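You operate a simulated robot arm through the tools that you are given. There is no shell and no other tool.

Carry out the task below with a simulated robot arm. There is one attempt and no reset: what you move stays moved.

Task
Melt the wax and wax the foot of mug 29.
Fine: switch the pan on, dial to 90, dip once the wax has run. Put the mug back, shut the lid, dial to OFF and switch off. Set down upright: what you pick out.

The check looks at the end state, three seconds after you hand in, the way a careful person would. Anything else that was tipped, shoved, dropped, spilled or broken makes it a failure. Lids that push on must go on centred and level and be pressed home; caps that screw on are set level and turned clockwise until they are tight.

Robot
A 7-joint arm with a two-finger parallel gripper, fixed in place. Base frame: the origin is at the foot of the arm, x ahead of it, y to its left, z up; the work surface is at about z = 800. Readings come in mm, rad, newtons and seconds.
Its first joint turns from -2.897 to 2.897 rad. Payload 4.4 kg.
The TCP is the grasp point between the finger pads, 23 mm short of the fingertips. In the tool frame z runs along the fingers and y along their closing line. Largest opening 94 mm; finger width 38, thickness 10; the body of the gripper, 54 by 96 mm, starts 39 mm behind the TCP.
Orientation is that of the tool frame in the base frame, as [roll, pitch, yaw] about the fixed x, y, z axes, in that order (R = Rz(yaw) Ry(pitch) Rx(roll)). With the fingers straight down and closing along the base's y, the tool's x points along the base's -x, its y along +y and its z along -z.

Tools
- The arm moves only by the tool move_arm. Its argument "steps" is a list of rows, each a list of 3 entries, a list of its own where there are three numbers: the turn, a rotation vector about the base's x, y, z in rad, then the shift along the base's x, y, z in mm, then the finger opening in mm, from 0 to 94. In form: [[[wx, wy, wz], [dx, dy, dz], hand], ...]. A call has 1 to 20 rows; each row shifts and turns the commanded pose from where the row before left it. A row lasts 0.2 s, in which the tool goes at most 50 mm and 0.15 rad; a call with a longer step from one row to the next is refused whole, and so is a gripper value outside its range. Where a pose cannot be reached the arm comes as near as it can. A force on the tool above 90 N (or 10 N above the force at the start of the call, whichever is more), or a blocked arm, ends the call early, and 0.2 s more pass. Each finger travels about 72 mm/s and halts on what it meets, pressing with about 33 N; the grip force reading is that of the motor and also rises with nothing between the fingers. The clock runs only during rows and for 0.2 s after the last one: add rows that do not move to give the fingers time. It gives the time, the measured TCP pose, the force on the tool (base axes), the opening and the grip force at its end, in the units of the frame above (readings bear some noise), with the torque about the TCP (base axes, N m) and any sound that the robot's microphone picked up.
- Cameras (640 x 400 px; columns grow to the right, rows downward): "scene" is fixed at [219.7, -648.6, 1458.6]; the picture's right is [0.83, -0.55, 0.00], its down [-0.20, -0.31, -0.93] and it looks along [0.51, 0.78, -0.37] (base axes); focal length 347 px, centre (320, 200). "wrist" rides on the gripper at [86, 16, -74] in the tool frame; the picture's right is [-0.18, 0.98, 0.00], its down [-0.58, -0.11, -0.81] and it looks along [-0.79, -0.15, 0.59] (tool axes); focal length 243 px, centre (320, 200). There is no depth. A picture from a camera that has moved, and an enlarged one, comes with that camera's place and axes in the base frame and with its lens.
- capture(camera): a new picture of that camera. It takes no simulated time.
- zoom(camera, box): a new picture of the part [left, top, right, bottom] of that camera's present view, enlarged. It takes no simulated time.
- job_done(): hands the job in; it is judged then, once.

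Places have to be worked out from the pictures, the camera data and where the tool is seen. Open the gripper and draw the arm clear of the work before you hand the job in, unless the task says otherwise.

The tools are called after "Call:" as a command line: name --argument value ..., lists and objects as JSON in quotes. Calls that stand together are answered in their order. move_arm: Moves the arm, as the interface text tells. Its arguments: {"type":"object","properties":{"steps":{"type":"array","items":{"type":"array"}}},"required":["steps"]} The other tools are called the same way: capture (camera) takes a picture; zoom (camera, box) takes an enlarged picture of a part of a camera's view; job_done () hands the job in.

At the start:

```text
time: 0.0
eef_pos: [649.4, 181.3, 1210.2]
ee_rot: [3.14, 0.0, 3.141]
contact_force: [0.0, -0.2, -0.3]
torque: [0.02, 0.01, 0.02]
opening: 94.0
grip_force: 0.0
```

scene: 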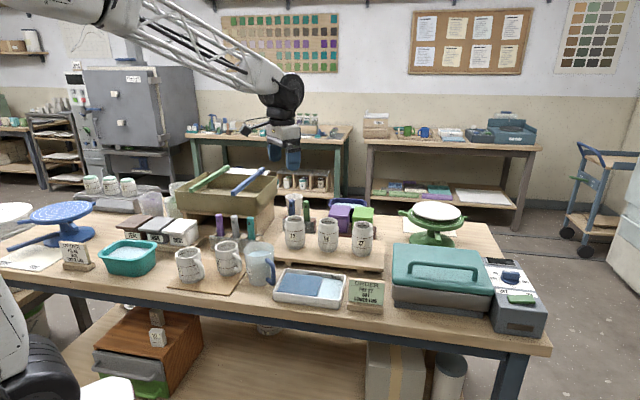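
wrist: 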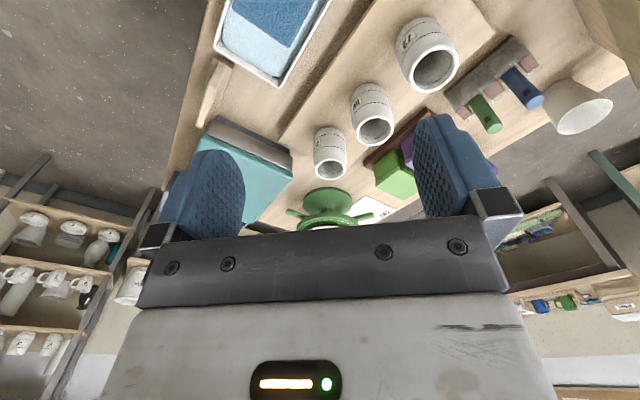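

I start by looking closely at the mugs, the wax pan and the signs.

Call:
zoom --camera "scene" --box '[260, 190, 400, 290]'

Call:
zoom --camera "scene" --box '[340, 220, 560, 350]'

Call:
zoom --camera "scene" --box '[40, 200, 280, 310]'

Call:
zoom --camera "scene" --box '[470, 250, 560, 340]'

```text
4.00 times, centred on (330, 240) of scene
camera zoom: at [219.7, -648.6, 1458.6], right [0.83, -0.55, 0.0], down [-0.2, -0.31, -0.93], along [0.51, 0.78, -0.37], focal length 1387 px, centre (280, 40)
```

zoom: 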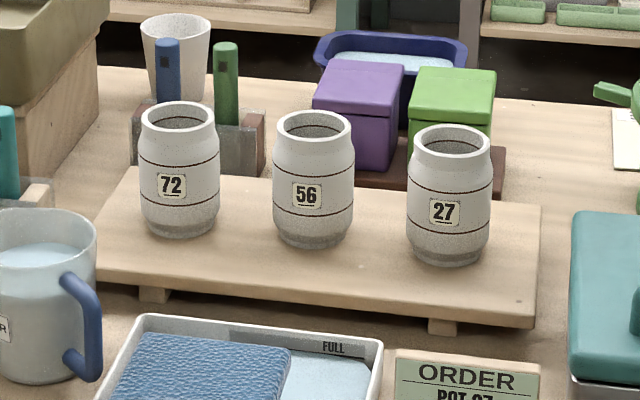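

```text
2.91 times, centred on (450, 285) of scene
camera zoom: at [219.7, -648.6, 1458.6], right [0.83, -0.55, 0.0], down [-0.2, -0.31, -0.93], along [0.51, 0.78, -0.37], focal length 1008 px, centre (-58, -47)
```

zoom: 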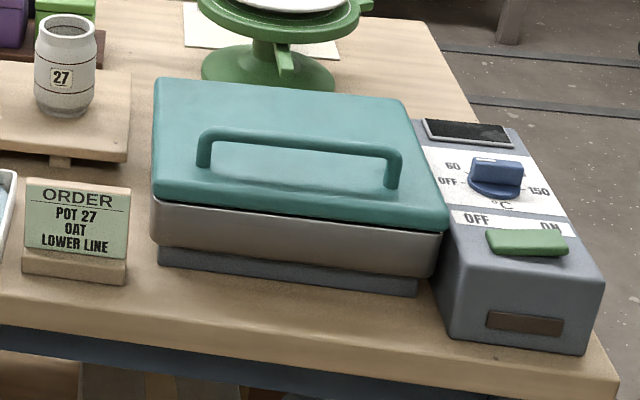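

```text
2.67 times, centred on (160, 255) of scene
camera zoom: at [219.7, -648.6, 1458.6], right [0.83, -0.55, 0.0], down [-0.2, -0.31, -0.93], along [0.51, 0.78, -0.37], focal length 924 px, centre (747, 53)
```

zoom: 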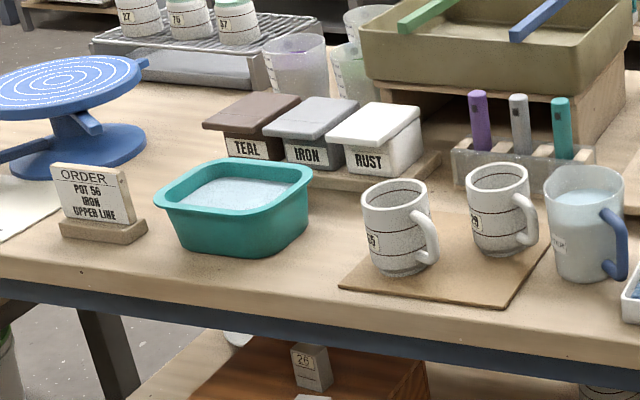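

```text
4.44 times, centred on (515, 295) of scene
camera zoom: at [219.7, -648.6, 1458.6], right [0.83, -0.55, 0.0], down [-0.2, -0.31, -0.93], along [0.51, 0.78, -0.37], focal length 1541 px, centre (-547, -222)
```

zoom: 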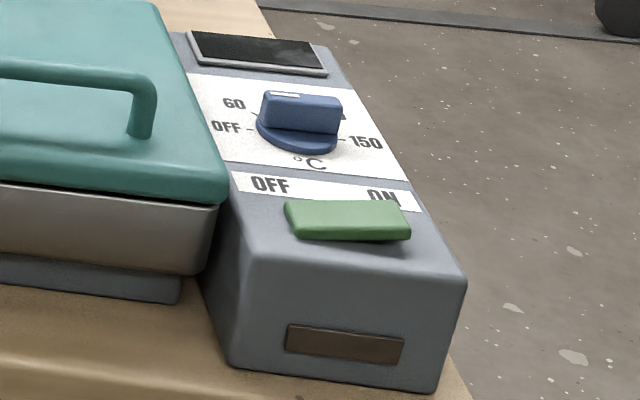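

Next I read the mug numbers and look at the dial.

Call:
zoom --camera "scene" --box '[165, 230, 255, 290]'

Call:
zoom --camera "scene" --box '[490, 255, 540, 310]'

Call:
zoom --camera "scene" --box '[60, 165, 200, 230]'

Call:
zoom --camera "scene" --box '[80, 290, 220, 400]'

```text
6.67 times, centred on (210, 260) of scene
camera zoom: at [219.7, -648.6, 1458.6], right [0.83, -0.55, 0.0], down [-0.2, -0.31, -0.93], along [0.51, 0.78, -0.37], focal length 2311 px, centre (1053, -200)
```

zoom: 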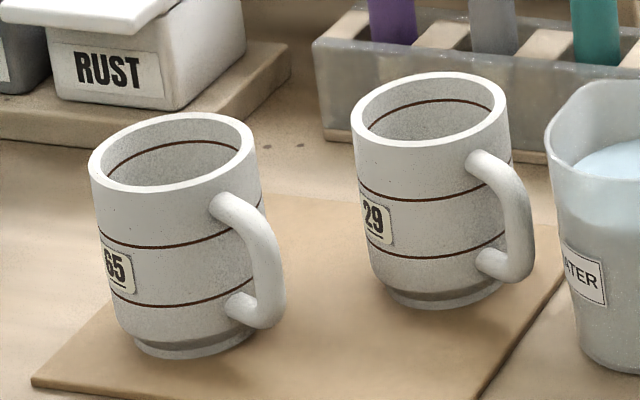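

```text
7.27 times, centred on (515, 282) of scene
camera zoom: at [219.7, -648.6, 1458.6], right [0.83, -0.55, 0.0], down [-0.2, -0.31, -0.93], along [0.51, 0.78, -0.37], focal length 2521 px, centre (-1098, -400)
```

zoom: 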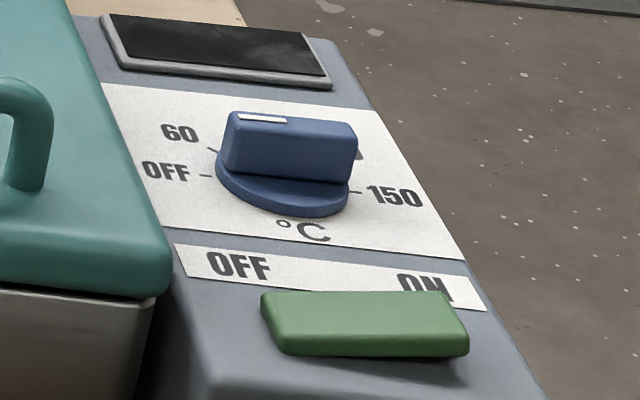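

```text
4.57 times, centred on (130, 198) of scene
camera zoom: at [219.7, -648.6, 1458.6], right [0.83, -0.55, 0.0], down [-0.2, -0.31, -0.93], along [0.51, 0.78, -0.37], focal length 1585 px, centre (1189, 211)
```

zoom: 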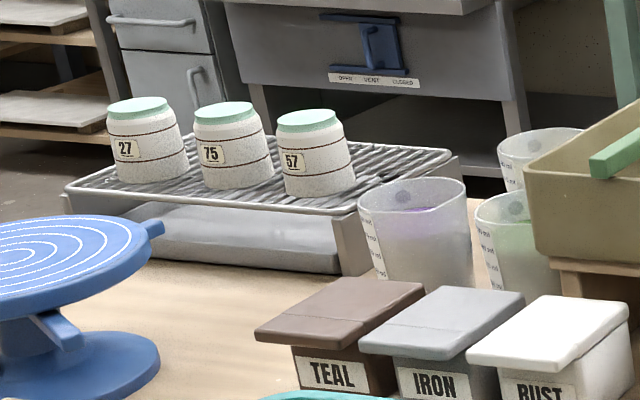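

```text
3.64 times, centred on (150, 345) of scene
camera zoom: at [219.7, -648.6, 1458.6], right [0.83, -0.55, 0.0], down [-0.2, -0.31, -0.93], along [0.51, 0.78, -0.37], focal length 1261 px, centre (938, -327)
```

zoom: 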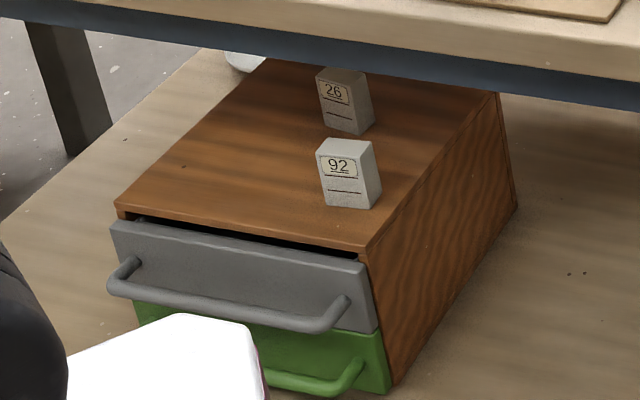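

Mug 29 is on the left board at about (506, 335), and the pan is near (1000, -125) at the far right of the bench. I move the wrist toward the pan, staying high, to see how it is built.

Call:
move_arm --steps '[[[0, 0, 0], [0, -50, 0], 94], [[0, 0, 0], [0, -50, 0], 94], [[0, 0, 0], [0, -50, 0], 94], [[0, 0, 0], [0, -50, 0], 94], [[0, 0, 0], [0, -50, 0], 94], [[0, 0, 0], [0, 0, 0], 94]]'

Call:
capture --camera "wrist"

Call:
capture --camera "scene"

```text
time: 1.4
eef_pos: [645.9, -68.0, 1209.3]
ee_rot: [-3.141, -0.001, 3.141]
contact_force: [-0.3, -0.5, -0.1]
torque: [0.01, 0.02, 0.03]
opening: 94.0
grip_force: 0.1
```

```text
taken
camera wrist: at [558.5, -51.0, 1285.1], right [0.18, 0.98, 0.0], down [0.58, -0.11, 0.81], along [0.79, -0.15, -0.59], focal length 243 px, centre (320, 200)
```

wrist: 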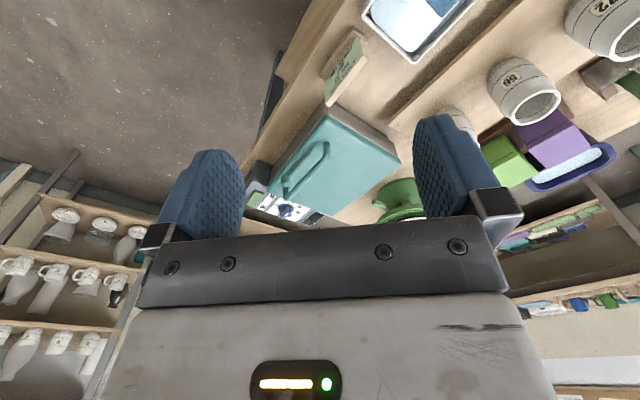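

```text
taken
```

scene: 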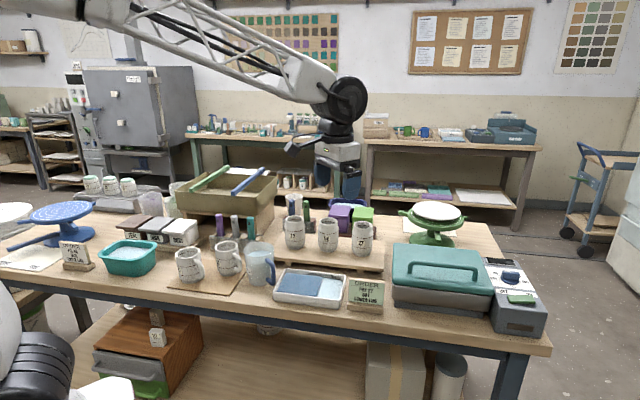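

The pan is in view between the fingers; I enlarge it.

Call:
zoom --camera "wrist" --box '[230, 80, 430, 230]'

```text
2.67 times, centred on (330, 155) of wrist
camera zoom: at [558.5, -51.0, 1285.1], right [0.18, 0.98, 0.0], down [0.58, -0.11, 0.81], along [0.79, -0.15, -0.59], focal length 647 px, centre (293, 320)
```

zoom: 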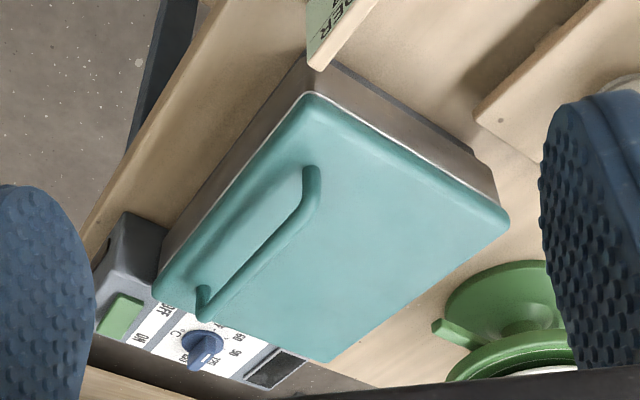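

The lid's front-left corner triangulates to about (833, -87, 888). The dial is near (1117, -258, 893) and the switch near (1050, -325, 890). I go closer to read the panel properly.

Call:
move_arm --steps '[[[0, 0, 0], [30, -26, -10], 94], [[0, 0, 0], [30, -26, -10], 94], [[0, 0, 0], [30, -26, -10], 94], [[0, 0, 0], [30, -26, -10], 94], [[0, 0, 0], [30, -26, -10], 94], [[0, 0, 0], [0, 0, 0], 94]]'

Call:
capture --camera "wrist"

Call:
zoom --camera "wrist" --box '[220, 80, 420, 230]'

```text
time: 2.8
eef_pos: [799.0, -198.7, 1160.8]
ee_rot: [-3.141, -0.001, -3.141]
contact_force: [1.0, -0.1, -0.1]
torque: [-0.02, -0.01, 0.0]
opening: 94.0
grip_force: 0.0
```

```text
taken
camera wrist: at [711.6, -180.5, 1235.9], right [0.18, 0.98, 0.0], down [0.58, -0.11, 0.81], along [0.79, -0.15, -0.59], focal length 243 px, centre (320, 200)
```

wrist: 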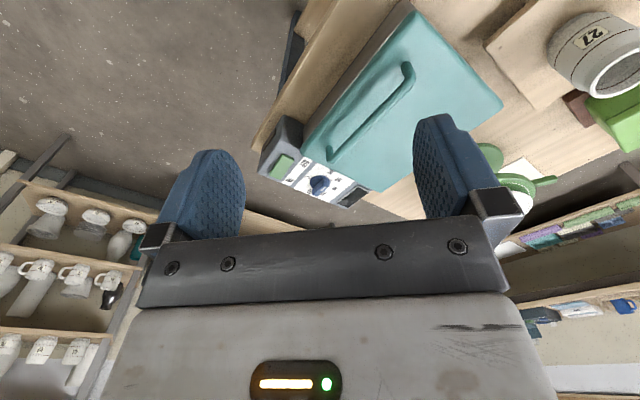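

```text
2.67 times, centred on (320, 155) of wrist
camera zoom: at [711.6, -180.5, 1235.9], right [0.18, 0.98, 0.0], down [0.58, -0.11, 0.81], along [0.79, -0.15, -0.59], focal length 647 px, centre (320, 320)
```

zoom: 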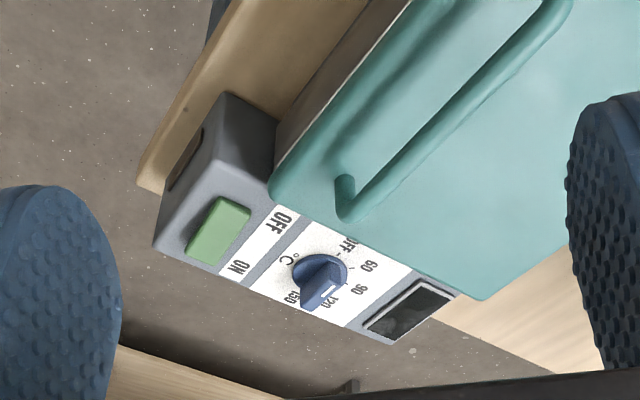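

I enlarge the dial further.

Call:
zoom --camera "wrist" --box '[280, 150, 370, 210]'

Call:
zoom --camera "scene" --box '[495, 262, 525, 292]'

```text
6.67 times, centred on (325, 180) of wrist
camera zoom: at [711.6, -180.5, 1235.9], right [0.18, 0.98, 0.0], down [0.58, -0.11, 0.81], along [0.79, -0.15, -0.59], focal length 1618 px, centre (287, 333)
```

zoom: 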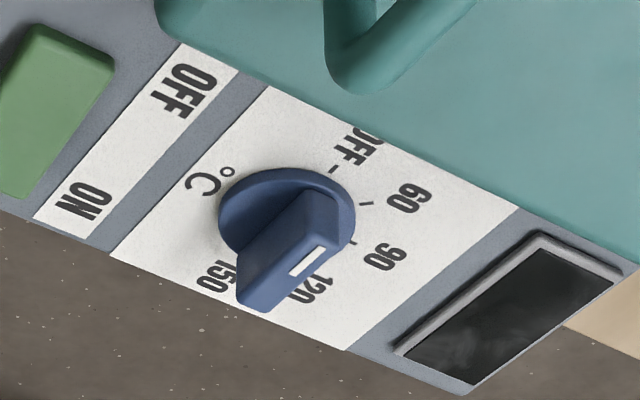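

```text
13.33 times, centred on (510, 277) of scene
camera zoom: at [219.7, -648.6, 1458.6], right [0.83, -0.55, 0.0], down [-0.2, -0.31, -0.93], along [0.51, 0.78, -0.37], focal length 4622 px, centre (-2213, -827)
```

zoom: 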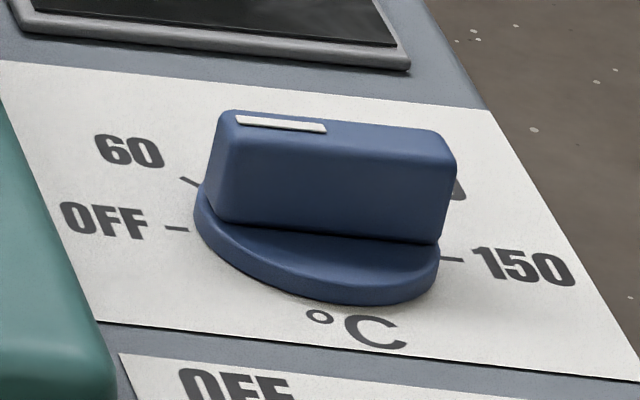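

The dial points at OFF and its marks run OFF, 60, 90, 120, 150 clockwise in 45° steps. The green rocker is raised on its ON side. Both lie about 1.1 m out, so the tool has to tilt outward. I test turning the hand half way round first, so that the camera ends up on the outer side.

Call:
move_arm --steps '[[[0, 0, 0.15], [0, 0, 0], 60], [[0, 0, 0.15], [0, 0, 0], 30], [[0, 0, 0.15], [0, 0, 0], 0], [[0, 0, 0.15], [0, 0, 0], 0], [[0, 0, 0.15], [0, 0, 0], 0], [[0, 0, 0.15], [0, 0, 0], 0], [[0, 0, 0.15], [0, 0, 0], 0], [[0, 0, 0.15], [0, 0, 0], 0], [[0, 0, 0.15], [0, 0, 0], 0], [[0, 0, 0.15], [0, 0, 0], 0], [[0, 0, 0.15], [0, 0, 0], 0], [[0, 0, 0.15], [0, 0, 0], 0]]'

```text
time: 5.4
eef_pos: [800.0, -196.5, 1159.9]
ee_rot: [-3.14, 0.001, -1.339]
contact_force: [0.1, -0.4, 0.3]
torque: [0.02, 0.01, -0.03]
opening: 0.0
grip_force: 32.5
```

The turn tracked well to 1.8 rad. I continue the half turn.

Call:
move_arm --steps '[[[0, 0, 0.15], [0, 0, 0], 0], [[0, 0, 0.15], [0, 0, 0], 0], [[0, 0, 0.15], [0, 0, 0], 0], [[0, 0, 0.15], [0, 0, 0], 0], [[0, 0, 0.15], [0, 0, 0], 0], [[0, 0, 0.15], [0, 0, 0], 0], [[0, 0, 0.15], [0, 0, 0], 0], [[0, 0, 0.09], [0, 0, 0], 0], [[0, 0, 0], [0, 0, 0], 0]]'

Call:
capture --camera "wrist"

```text
time: 7.4
eef_pos: [803.3, -176.7, 1157.1]
ee_rot: [3.119, -0.001, -0.339]
contact_force: [1.1, -1.0, -2.0]
torque: [0.02, 0.04, 0.0]
opening: 0.0
grip_force: 32.8
out of reach, approached as far as the arm can: row 7, 8
```

```text
taken
camera wrist: at [878.2, -218.9, 1231.7], right [-0.5, -0.87, 0.02], down [-0.51, 0.31, 0.8], along [-0.7, 0.39, -0.6], focal length 243 px, centre (320, 200)
```

wrist: 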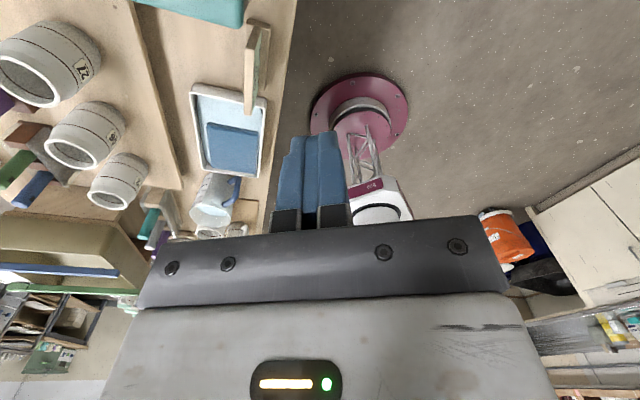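

The hand turned to yaw -0.34 before a joint limit, which is enough. I back off the limit a little and check which pose the commands build on.

Call:
move_arm --steps '[[[0, 0, -0.15], [0, 0, 0], 0], [[0, 0, -0.15], [0, 0, 0], 0], [[0, 0, -0.1], [0, 0, 0], 0], [[0, 0, 0], [0, 0, 0], 0]]'

```text
time: 8.4
eef_pos: [803.3, -175.8, 1158.7]
ee_rot: [3.118, -0.002, -0.74]
contact_force: [-0.6, -0.9, -0.2]
torque: [0.02, -0.02, -0.02]
opening: 0.0
grip_force: 32.8
```

Commands build on the measured pose. Now I tilt the tool outward while moving high over the control box, to learn the reach.

Call:
move_arm --steps '[[[-0.101, -0.111, 0], [30, -18, -10], 0], [[-0.101, -0.111, 0], [30, -18, -10], 0], [[-0.101, -0.111, 0], [30, -18, -10], 0], [[-0.101, -0.111, 0], [30, -18, -10], 0], [[-0.101, -0.111, 0], [30, -18, -10], 0], [[0, 0, 0], [30, -18, -10], 0], [[0, 0, 0], [30, -10, -20], 0], [[0, 0, 0], [0, 0, 0], 0]]'

Call:
capture --camera "wrist"

Call:
capture --camera "scene"

```text
time: 10.2
eef_pos: [1013.9, -294.8, 1076.0]
ee_rot: [3.12, -0.754, -0.739]
contact_force: [-0.3, 0.6, 0.9]
torque: [0.02, -0.01, 0.0]
opening: 0.0
grip_force: 33.1
```

```text
taken
camera wrist: at [1011.6, -313.0, 1189.6], right [-0.77, -0.63, -0.11], down [-0.63, 0.75, 0.19], along [-0.03, 0.21, -0.98], focal length 243 px, centre (320, 200)
```

wrist: 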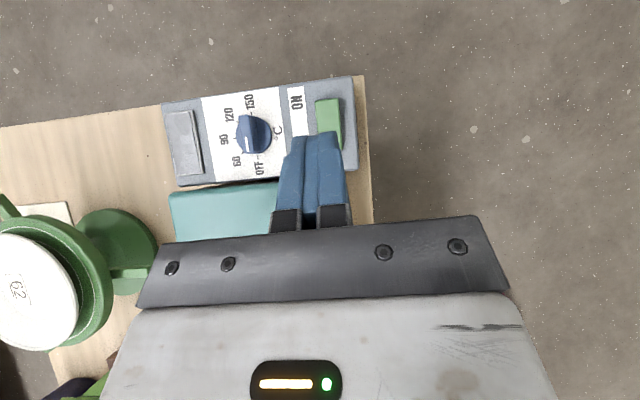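

```text
taken
```

scene: 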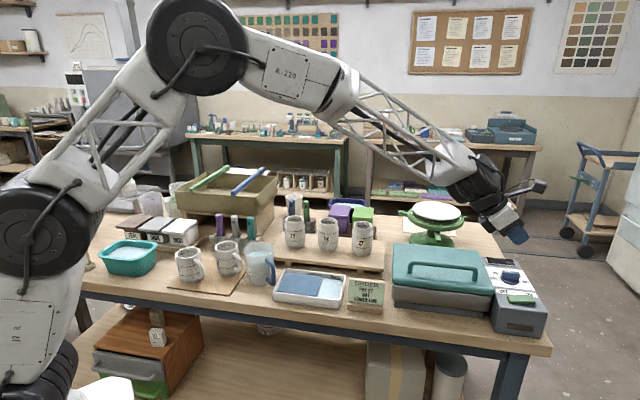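

The reach is fine and the wrist camera now looks straight down onto the panel. I enlarge the panel.

Call:
zoom --camera "wrist" --box '[160, 70, 370, 210]'

```text
2.86 times, centred on (265, 140) of wrist
camera zoom: at [1011.6, -313.0, 1189.6], right [-0.77, -0.63, -0.11], down [-0.63, 0.75, 0.19], along [-0.03, 0.21, -0.98], focal length 693 px, centre (477, 371)
```

zoom: 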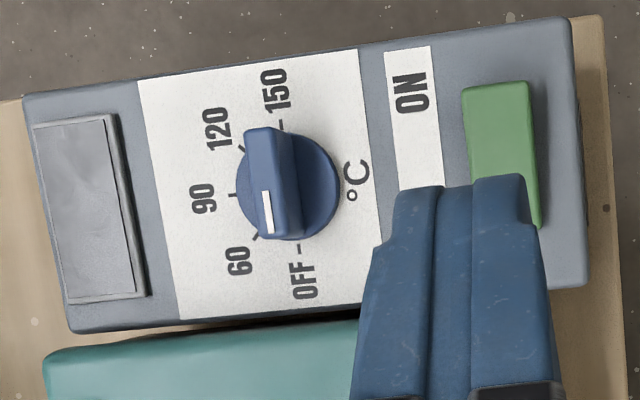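

The switch's ON end is near (1069, -345), and the tip's lowest edge sits about 30 mm below the TCP. I move above the ON half and stop just over it to check.

Call:
move_arm --steps '[[[0, 0, 0], [15, -13.5, -36], 0], [[0, 0, 0], [15, -13.5, -36], 0], [[0, 0, 0], [15, -13.5, -36], 0], [[0, 0, 0], [0, 0, -20], 0], [[0, 0, 0], [0, 0, 0], 0]]'

Call:
zoom --camera "wrist" --box '[160, 70, 400, 230]'

Call:
zoom --camera "scene" --box '[460, 220, 580, 340]'

```text
time: 11.4
eef_pos: [1058.5, -336.2, 950.2]
ee_rot: [3.118, -0.755, -0.741]
contact_force: [-0.1, 0.3, 0.0]
torque: [0.0, 0.02, 0.03]
opening: 0.0
grip_force: 33.7
```

```text
2.50 times, centred on (280, 150) of wrist
camera zoom: at [1057.3, -353.0, 1063.9], right [-0.77, -0.63, -0.11], down [-0.63, 0.75, 0.19], along [-0.03, 0.21, -0.98], focal length 606 px, centre (420, 325)
```

zoom: 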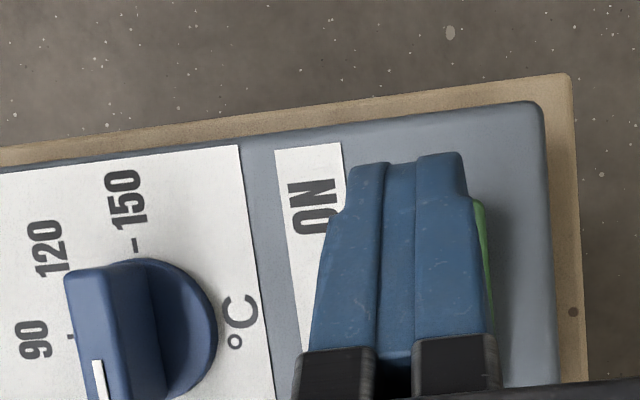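

```text
3.33 times, centred on (520, 280) of scene
camera zoom: at [219.7, -648.6, 1458.6], right [0.83, -0.55, 0.0], down [-0.2, -0.31, -0.93], along [0.51, 0.78, -0.37], focal length 1156 px, centre (-347, -67)
```

zoom: 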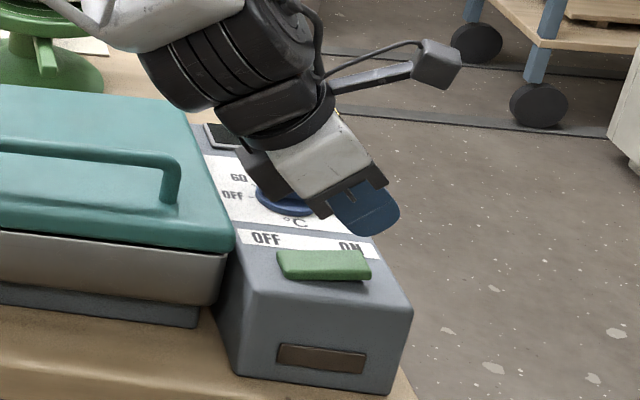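

The tip hovers centred over the ON half. I descend in small steps to press it.

Call:
move_arm --steps '[[[0, 0, 0], [0, 0, -8], 0], [[0, 0, 0], [0, 0, -8], 0], [[0, 0, 0], [0, 0, -4], 0], [[0, 0, 0], [0, 0, -4], 0], [[0, 0, 0], [0, 0, -4], 0]]'

Call:
zoom --camera "scene" --box '[460, 220, 580, 340]'

```text
time: 12.6
eef_pos: [1058.9, -334.0, 924.0]
ee_rot: [3.121, -0.754, -0.741]
contact_force: [-1.7, 2.0, 7.8]
torque: [0.04, 0.03, 0.03]
opening: 0.2
grip_force: 33.1
```

```text
3.33 times, centred on (520, 280) of scene
camera zoom: at [219.7, -648.6, 1458.6], right [0.83, -0.55, 0.0], down [-0.2, -0.31, -0.93], along [0.51, 0.78, -0.37], focal length 1156 px, centre (-347, -67)
```

zoom: 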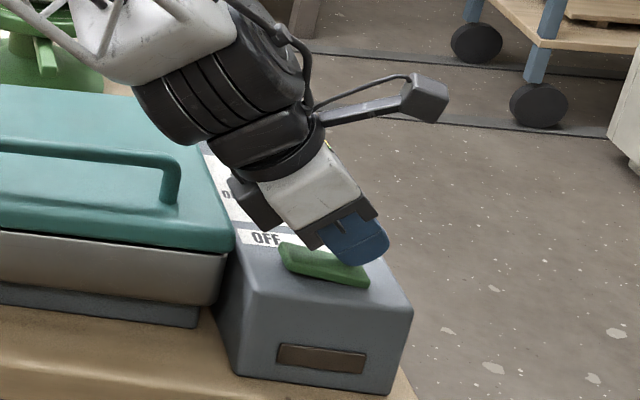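

The rocker is tipping toward ON under about 8 N. I press a few more millimetres.

Call:
move_arm --steps '[[[0, 0, 0], [0, 0, -4], 0], [[0, 0, 0], [0, 0, -4], 0], [[0, 0, 0], [0, 0, 0], 0]]'

Call:
zoom --camera "scene" --box '[460, 220, 580, 340]'

```text
time: 13.4
eef_pos: [1059.3, -334.2, 924.2]
ee_rot: [3.126, -0.763, -0.744]
contact_force: [-8.7, 7.0, 80.5]
torque: [0.03, 0.15, -0.42]
opening: 0.0
grip_force: 33.1
```

```text
3.33 times, centred on (520, 280) of scene
camera zoom: at [219.7, -648.6, 1458.6], right [0.83, -0.55, 0.0], down [-0.2, -0.31, -0.93], along [0.51, 0.78, -0.37], focal length 1156 px, centre (-347, -67)
```

zoom: 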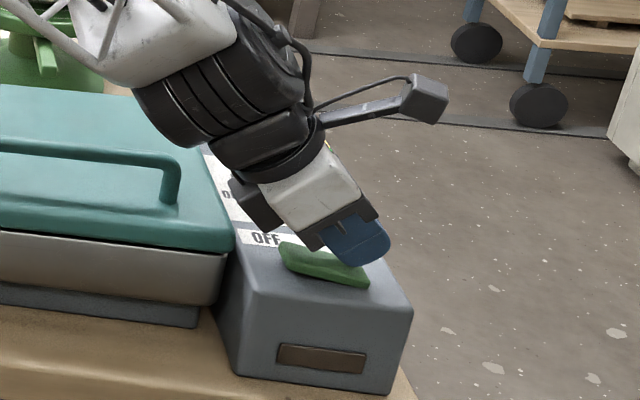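

The rocker is on its end stop, with 80 N on the tool. I back off upward and look at the switch and the display.

Call:
move_arm --steps '[[[0, 0, 0], [0, 0, 10], 0], [[0, 0, 0], [-5, 5, 40], 0], [[0, 0, 0], [-5, 5, 50], 0], [[0, 0, 0], [0, 0, 10], 0], [[0, 0, 0], [0, 0, 0], 0]]'

Call:
zoom --camera "wrist" --box '[140, 70, 390, 230]'

Call:
zoom --camera "scene" --box '[470, 240, 560, 330]'

```text
refused: row 3 steps farther than a row can; nothing moved
```

```text
2.50 times, centred on (265, 150) of wrist
camera zoom: at [1056.4, -352.3, 1036.6], right [-0.77, -0.63, -0.12], down [-0.64, 0.75, 0.18], along [-0.03, 0.21, -0.98], focal length 606 px, centre (458, 325)
```

zoom: 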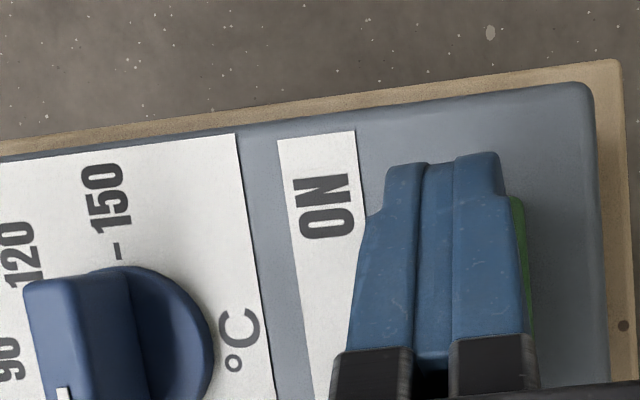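

```text
4.44 times, centred on (515, 285) of scene
camera zoom: at [219.7, -648.6, 1458.6], right [0.83, -0.55, 0.0], down [-0.2, -0.31, -0.93], along [0.51, 0.78, -0.37], focal length 1541 px, centre (-547, -178)
```

zoom: 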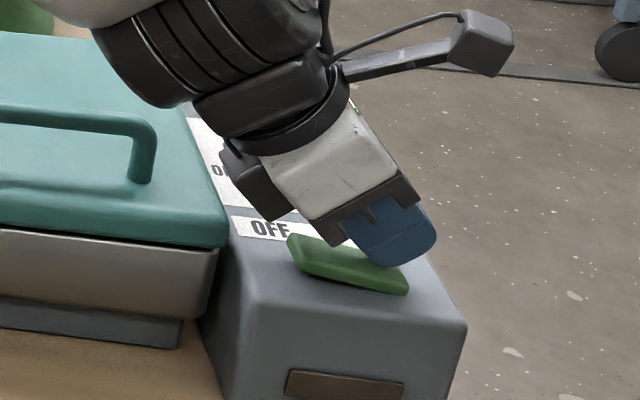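

One row was a hair too long, so the call was refused; I raise the tool again with shorter rows.

Call:
move_arm --steps '[[[0, 0, 0], [0, 0, 10], 0], [[0, 0, 0], [-5, 5, 40], 0], [[0, 0, 0], [-5, 5, 45], 0], [[0, 0, 0], [0, 0, 15], 0], [[0, 0, 0], [0, 0, 0], 0]]'

Call:
zoom --camera "wrist" --box '[140, 70, 390, 230]'

Call:
zoom --camera "scene" --box '[470, 240, 560, 330]'

```text
time: 14.6
eef_pos: [1044.9, -325.4, 1022.3]
ee_rot: [3.118, -0.755, -0.738]
contact_force: [-0.3, -0.1, -1.0]
torque: [0.0, -0.02, 0.02]
opening: 0.0
grip_force: 33.1
```

```text
2.50 times, centred on (265, 150) of wrist
camera zoom: at [1043.2, -344.0, 1136.2], right [-0.77, -0.63, -0.11], down [-0.63, 0.75, 0.19], along [-0.04, 0.21, -0.98], focal length 606 px, centre (458, 325)
```

zoom: 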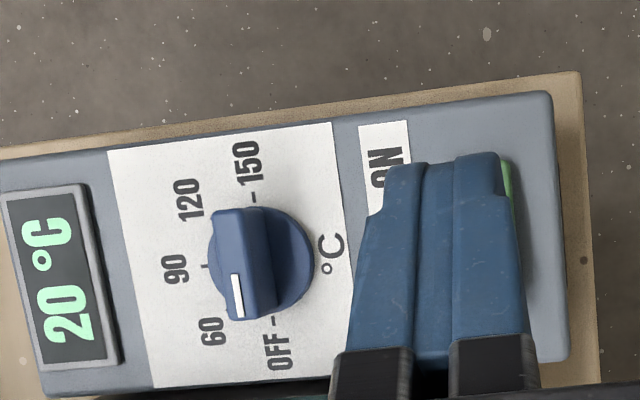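

```text
4.44 times, centred on (515, 285) of scene
camera zoom: at [219.7, -648.6, 1458.6], right [0.83, -0.55, 0.0], down [-0.2, -0.31, -0.93], along [0.51, 0.78, -0.37], focal length 1541 px, centre (-547, -178)
```

zoom: 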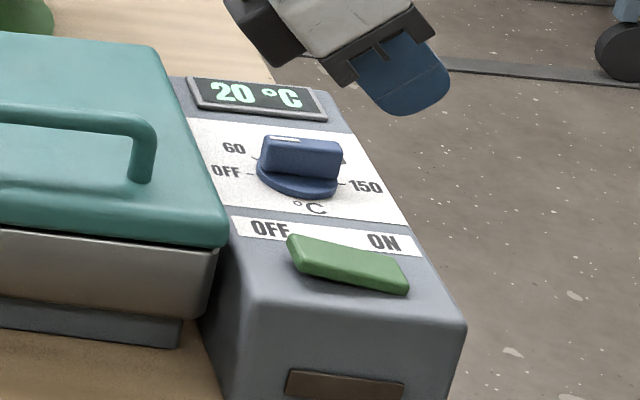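

The display lights up at 20 °C, so the pan is on. The dial centre is near (1115, -258), and I place the closed fingertips in front of the dial's OFF end, just above the panel.

Call:
move_arm --steps '[[[0, 0, 0], [13, 36, 0], 0], [[0, 0, 0], [13, 37, 0], 0], [[0, 0, 0], [0, 0, -40], 0], [[0, 0, 0], [0, 0, -40], 0], [[0, 0, 0], [0, 0, 0], 0]]'

Call:
zoom --camera "wrist" --box '[180, 70, 430, 230]'

Call:
zoom --camera "scene" --box '[470, 230, 560, 310]'

```text
time: 15.8
eef_pos: [1071.9, -254.9, 944.2]
ee_rot: [3.119, -0.752, -0.738]
contact_force: [0.9, -0.2, 0.1]
torque: [0.04, -0.03, 0.01]
opening: 0.0
grip_force: 33.1
```

```text
2.50 times, centred on (305, 150) of wrist
camera zoom: at [1069.5, -272.1, 1056.4], right [-0.77, -0.63, -0.11], down [-0.63, 0.75, 0.19], along [-0.04, 0.21, -0.98], focal length 606 px, centre (358, 325)
```

zoom: 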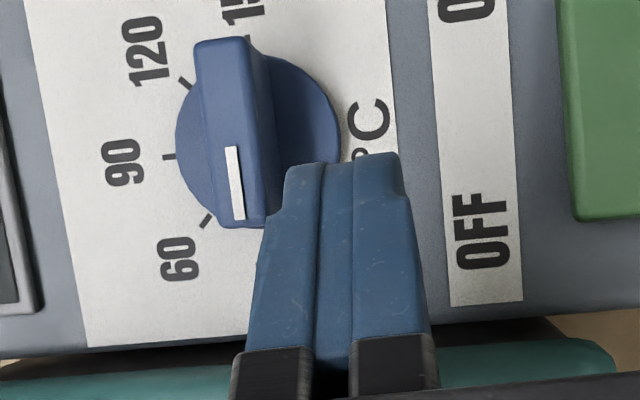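

```text
5.00 times, centred on (515, 270) of scene
camera zoom: at [219.7, -648.6, 1458.6], right [0.83, -0.55, 0.0], down [-0.2, -0.31, -0.93], along [0.51, 0.78, -0.37], focal length 1733 px, centre (-655, -150)
```

zoom: 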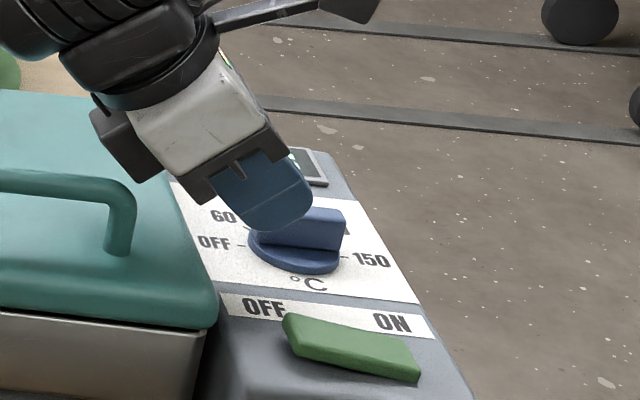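

The fingers sit just in front of the bar's OFF end with about a 12 mm gap. I lower to the bar's height, shift slightly inward, and push the end away (+e2 direction) in small steps.

Call:
move_arm --steps '[[[0, 0, 0], [5, -4.8, -10], 0], [[0, 0, 0], [0, 0, -9], 0], [[0, 0, 0], [3.5, 3.6, 0], 0], [[0, 0, 0], [3.5, 3.6, 0], 0], [[0, 0, 0], [3.5, 3.6, 0], 0], [[0, 0, 0], [3.5, 3.6, 0], 0], [[0, 0, 0], [0, 0, 0], 0]]'

Call:
zoom --camera "wrist" --box '[180, 70, 430, 230]'

Call:
zoom --camera "scene" --box '[470, 230, 560, 310]'

```text
time: 17.1
eef_pos: [1086.9, -248.6, 924.7]
ee_rot: [3.114, -0.75, -0.741]
contact_force: [-38.6, 4.9, 16.9]
torque: [-0.03, 0.17, -0.15]
opening: 0.3
grip_force: 33.1
stopped in row 6: the force on the tool passed its limit at 104 N (the readings are from after the stop); the commanded pose is now the measured one
```

```text
2.50 times, centred on (305, 150) of wrist
camera zoom: at [1085.8, -266.4, 1038.6], right [-0.78, -0.62, -0.11], down [-0.63, 0.75, 0.19], along [-0.04, 0.21, -0.98], focal length 606 px, centre (358, 325)
```

zoom: 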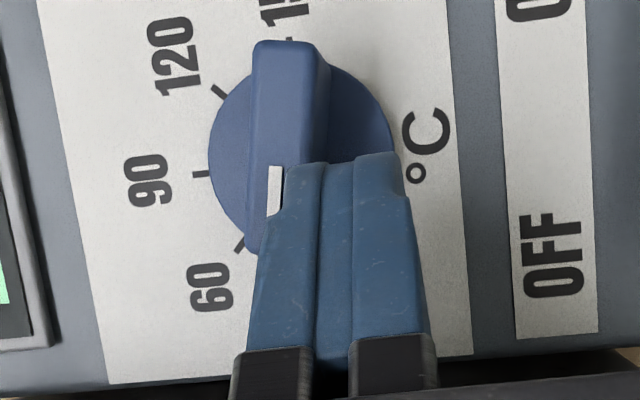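

```text
5.00 times, centred on (515, 270) of scene
camera zoom: at [219.7, -648.6, 1458.6], right [0.83, -0.55, 0.0], down [-0.2, -0.31, -0.93], along [0.51, 0.78, -0.37], focal length 1733 px, centre (-655, -150)
```

zoom: 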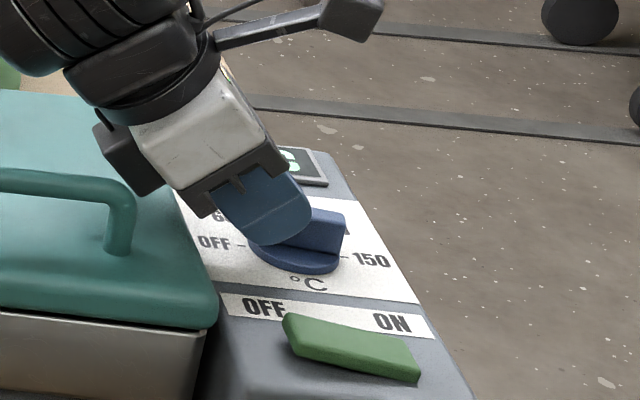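

The force (radial from the dial centre) shows that the tip is touching the dial's base disc. The bar top is at z≈911, so I back off, raise 6 mm so that only the bar is touched, and push again.

Call:
move_arm --steps '[[[0, 0, 0], [-3.5, -3.6, 0], 0], [[0, 0, 0], [-2, -2, 6], 0], [[0, 0, 0], [2.8, 2.9, 0], 0], [[0, 0, 0], [2.8, 2.9, 0], 0], [[0, 0, 0], [2.8, 2.9, 0], 0], [[0, 0, 0], [0, 0, 0], 0]]'

Call:
zoom --camera "wrist" --box '[180, 70, 430, 230]'

```text
time: 18.5
eef_pos: [1093.4, -243.7, 929.7]
ee_rot: [3.113, -0.751, -0.74]
contact_force: [0.0, -0.7, 0.3]
torque: [0.01, 0.02, 0.01]
opening: 0.0
grip_force: 33.1
```

```text
2.50 times, centred on (305, 150) of wrist
camera zoom: at [1090.6, -262.3, 1043.0], right [-0.78, -0.62, -0.11], down [-0.63, 0.75, 0.19], along [-0.04, 0.21, -0.98], focal length 606 px, centre (358, 325)
```

zoom: 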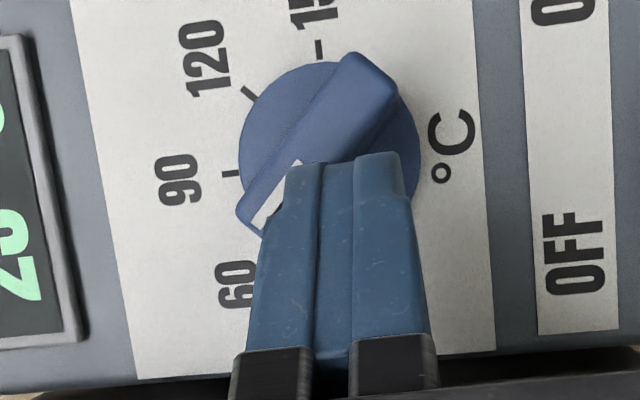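

The dial turns freely now and has just passed 60. I continue around the arc toward 90 in small pushes.

Call:
move_arm --steps '[[[0, 0, 0], [2, 1.5, 0], 0], [[0, 0, 0], [3, 0.8, 0], 0], [[0, 0, 0], [3, 0, 0], 0], [[0, 0, 0], [0, 0, 0], 0]]'

Call:
zoom --camera "wrist" --box '[180, 70, 430, 230]'

```text
time: 19.5
eef_pos: [1099.5, -242.6, 929.7]
ee_rot: [3.118, -0.753, -0.742]
contact_force: [-0.8, 3.4, 3.7]
torque: [0.08, -0.03, 0.01]
opening: 0.1
grip_force: 32.7
```

```text
2.50 times, centred on (305, 150) of wrist
camera zoom: at [1097.4, -259.8, 1044.8], right [-0.78, -0.62, -0.11], down [-0.63, 0.75, 0.19], along [-0.04, 0.21, -0.98], focal length 606 px, centre (358, 325)
```

zoom: 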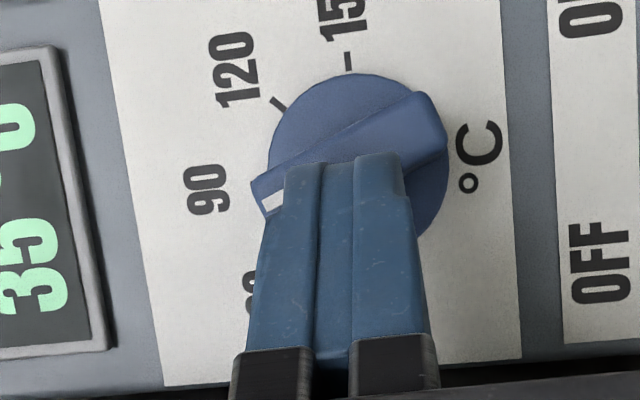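

About 22° remain to 90 and the display already reads 35 °C. Two more small pushes.

Call:
move_arm --steps '[[[0, 0, 0], [3, 0, 0], 0], [[0, 0, 0], [2, -0.5, 0], 0], [[0, 0, 0], [0, 0, 0], 0]]'

Call:
zoom --camera "wrist" --box '[180, 70, 430, 230]'

```text
time: 20.3
eef_pos: [1104.4, -241.8, 930.7]
ee_rot: [3.115, -0.751, -0.742]
contact_force: [-27.4, 13.3, 14.1]
torque: [0.13, 0.36, -0.28]
opening: 0.0
grip_force: 33.2
```

```text
2.50 times, centred on (305, 150) of wrist
camera zoom: at [1102.2, -260.0, 1045.2], right [-0.78, -0.62, -0.11], down [-0.63, 0.75, 0.19], along [-0.04, 0.21, -0.98], focal length 606 px, centre (358, 325)
```

zoom: 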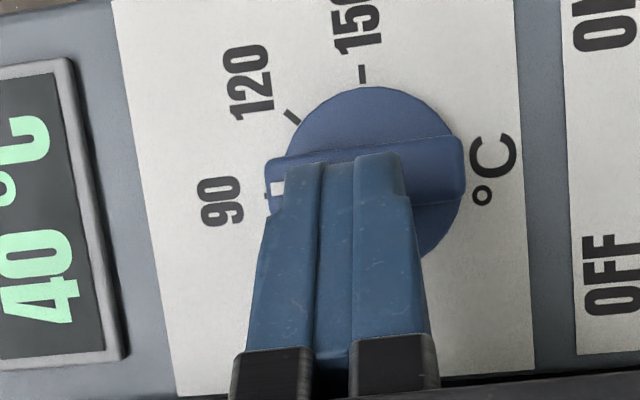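

The dial looks on 90. I back off, raise the tool and check it unobstructed.

Call:
move_arm --steps '[[[0, 0, 0], [-4, 3.8, 0], 0], [[0, 0, 0], [-4, 3.8, 10], 0], [[0, 0, 0], [-20, -10, 40], 0], [[0, 0, 0], [-20, -20, 30], 0], [[0, 0, 0], [-20, -10, 10], 0], [[0, 0, 0], [0, 0, 0], 0]]'

Call:
capture --camera "wrist"

Call:
zoom --camera "wrist" --box '[180, 30, 330, 130]'

Call:
zoom --camera "scene" --box '[380, 230, 560, 340]'

```text
time: 21.7
eef_pos: [1038.7, -278.2, 1019.0]
ee_rot: [3.114, -0.75, -0.74]
contact_force: [-0.1, 0.4, -0.4]
torque: [0.0, 0.02, 0.03]
opening: 0.0
grip_force: 33.1
```

```text
taken
camera wrist: at [1036.9, -294.8, 1132.9], right [-0.78, -0.62, -0.11], down [-0.63, 0.75, 0.19], along [-0.04, 0.21, -0.98], focal length 243 px, centre (320, 200)
```

wrist: 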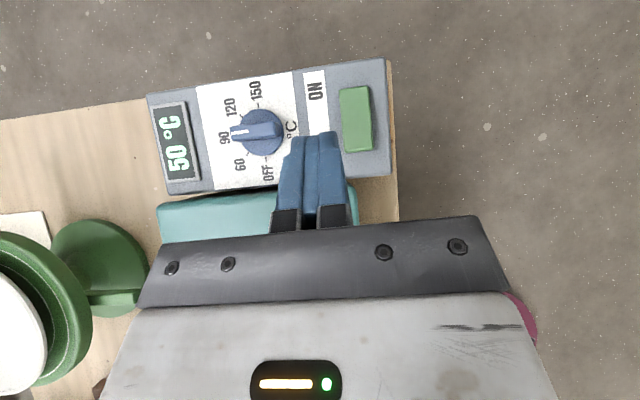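

```text
4.00 times, centred on (255, 80) of wrist
camera zoom: at [1036.9, -294.8, 1132.9], right [-0.78, -0.62, -0.11], down [-0.63, 0.75, 0.19], along [-0.04, 0.21, -0.98], focal length 970 px, centre (580, 680)
```

zoom: 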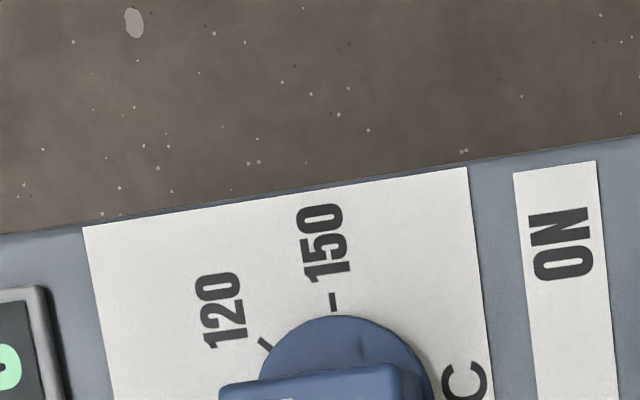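

```text
3.56 times, centred on (470, 285) of scene
camera zoom: at [219.7, -648.6, 1458.6], right [0.83, -0.55, 0.0], down [-0.2, -0.31, -0.93], along [0.51, 0.78, -0.37], focal length 1233 px, centre (-213, -102)
```

zoom: 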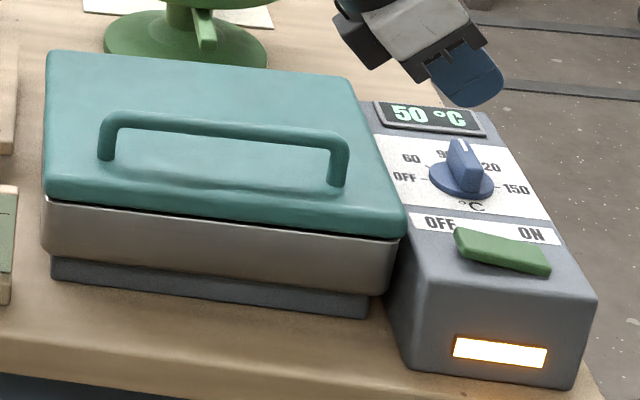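

Call:
zoom --camera "wrist" --box '[190, 80, 330, 190]'

```text
3.64 times, centred on (260, 135) of wrist
camera zoom: at [1036.9, -294.8, 1132.9], right [-0.78, -0.62, -0.11], down [-0.63, 0.75, 0.19], along [-0.04, 0.21, -0.98], focal length 882 px, centre (538, 436)
```

zoom: 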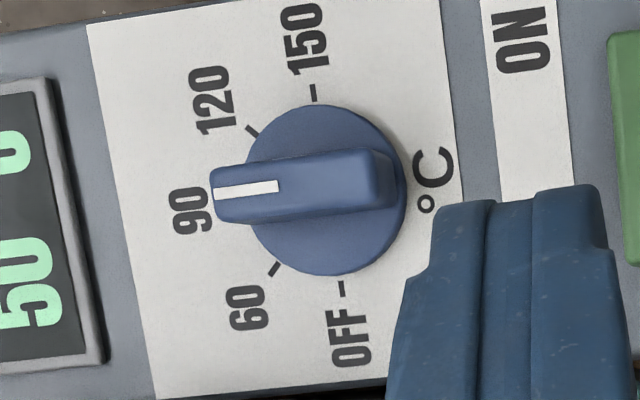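

The dial sits on 90 and the display reads 50 °C. The lid's handle is set near the front edge, about 30 mm back, so the hinge is at the rear. I check now that the arm can reach where the handle will be with the lid fully open, about (1047, 36, 1080), with only about 20° of tilt.

Call:
move_arm --steps '[[[0.09, 0.098, 0], [-20, 30, 20], 0], [[0.09, 0.098, 0], [-20, 35, 20], 0], [[0.09, 0.098, 0], [0, 45, 20], 30], [[0, 0, 0], [0, 45, 15], 60], [[0, 0, 0], [10, 45, 0], 60], [[0, 0, 0], [15, 45, 0], 60], [[0, 0, 0], [20, 40, 0], 60], [[0, 0, 0], [10, 25, 0], 60], [[0, 0, 0], [0, 0, 0], 60]]'

Call:
capture --camera "wrist"

Call:
capture --camera "scene"

```text
time: 23.7
eef_pos: [1052.0, 35.8, 1091.9]
ee_rot: [3.115, -0.353, -0.743]
contact_force: [0.4, 0.4, -0.2]
torque: [0.02, -0.02, -0.01]
opening: 60.0
grip_force: 0.1
```

```text
taken
camera wrist: at [1082.1, -10.9, 1192.1], right [-0.8, -0.6, -0.04], down [-0.52, 0.65, 0.55], along [-0.31, 0.46, -0.83], focal length 243 px, centre (320, 200)
```

wrist: 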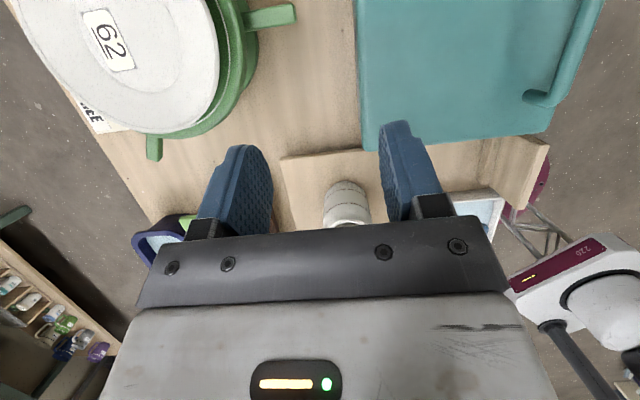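

```text
taken
```

scene: 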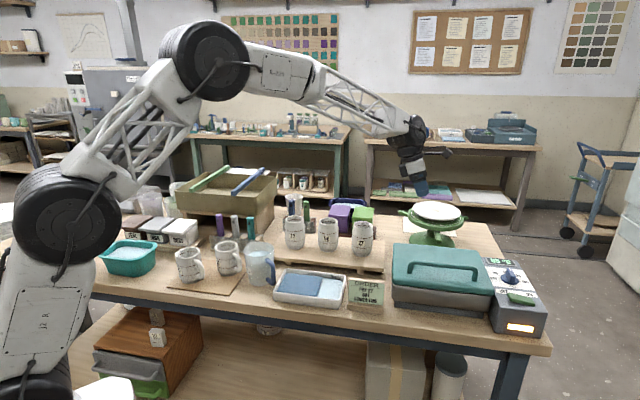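

Reach is comfortable. I look at the rear edge of the lid and the handle from this view.

Call:
zoom --camera "wrist" --box '[330, 0, 630, 180]'

```text
2.13 times, centred on (480, 90) of wrist
camera zoom: at [1082.1, -10.9, 1192.1], right [-0.8, -0.6, -0.04], down [-0.52, 0.65, 0.55], along [-0.31, 0.46, -0.83], focal length 518 px, centre (-21, 435)
```

zoom: 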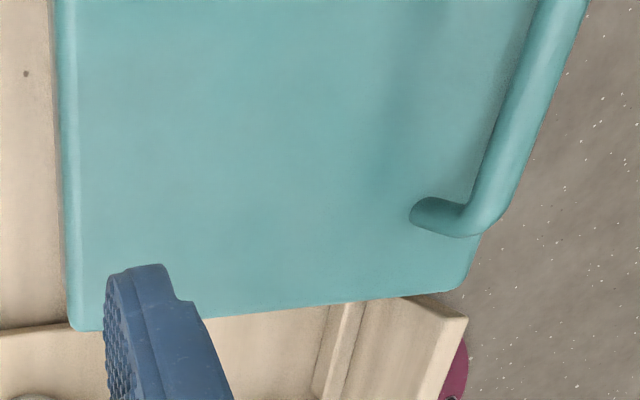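

I now move above the left part of the handle, keeping the 20° tilt, to line the fingers up with the bar.

Call:
move_arm --steps '[[[0, 0, 0], [-24, -28, -15], 60], [[0, 0, 0], [-24, -28, -15], 60], [[0, 0, 0], [-24, -28, -15], 60], [[0, 0, 0], [-24, -28, -15], 60], [[0, 0, 0], [-24, -28, -20], 60], [[0, 0, 0], [-22, -26, -20], 60], [[0, 0, 0], [0, 0, 0], 60]]'

Call:
capture --camera "wrist"

Call:
zoom --camera "scene" --box '[380, 190, 560, 320]'

```text
time: 25.3
eef_pos: [904.5, -135.0, 996.2]
ee_rot: [3.114, -0.354, -0.742]
contact_force: [0.7, 1.0, 0.3]
torque: [-0.02, 0.0, 0.04]
opening: 59.9
grip_force: 0.1
```

```text
taken
camera wrist: at [935.2, -180.9, 1095.4], right [-0.8, -0.6, -0.04], down [-0.52, 0.65, 0.55], along [-0.31, 0.46, -0.83], focal length 243 px, centre (320, 200)
```

wrist: 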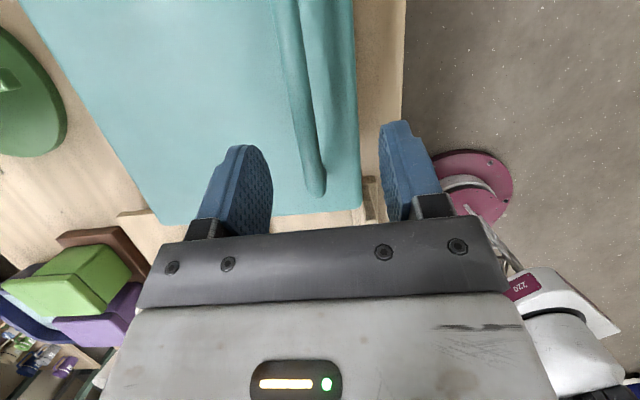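

```text
3.08 times, centred on (470, 255) of scene
camera zoom: at [219.7, -648.6, 1458.6], right [0.83, -0.55, 0.0], down [-0.2, -0.31, -0.93], along [0.51, 0.78, -0.37], focal length 1067 px, centre (-142, 31)
```

zoom: 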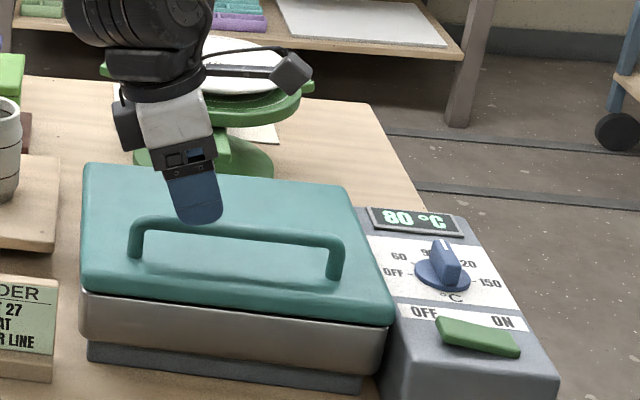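

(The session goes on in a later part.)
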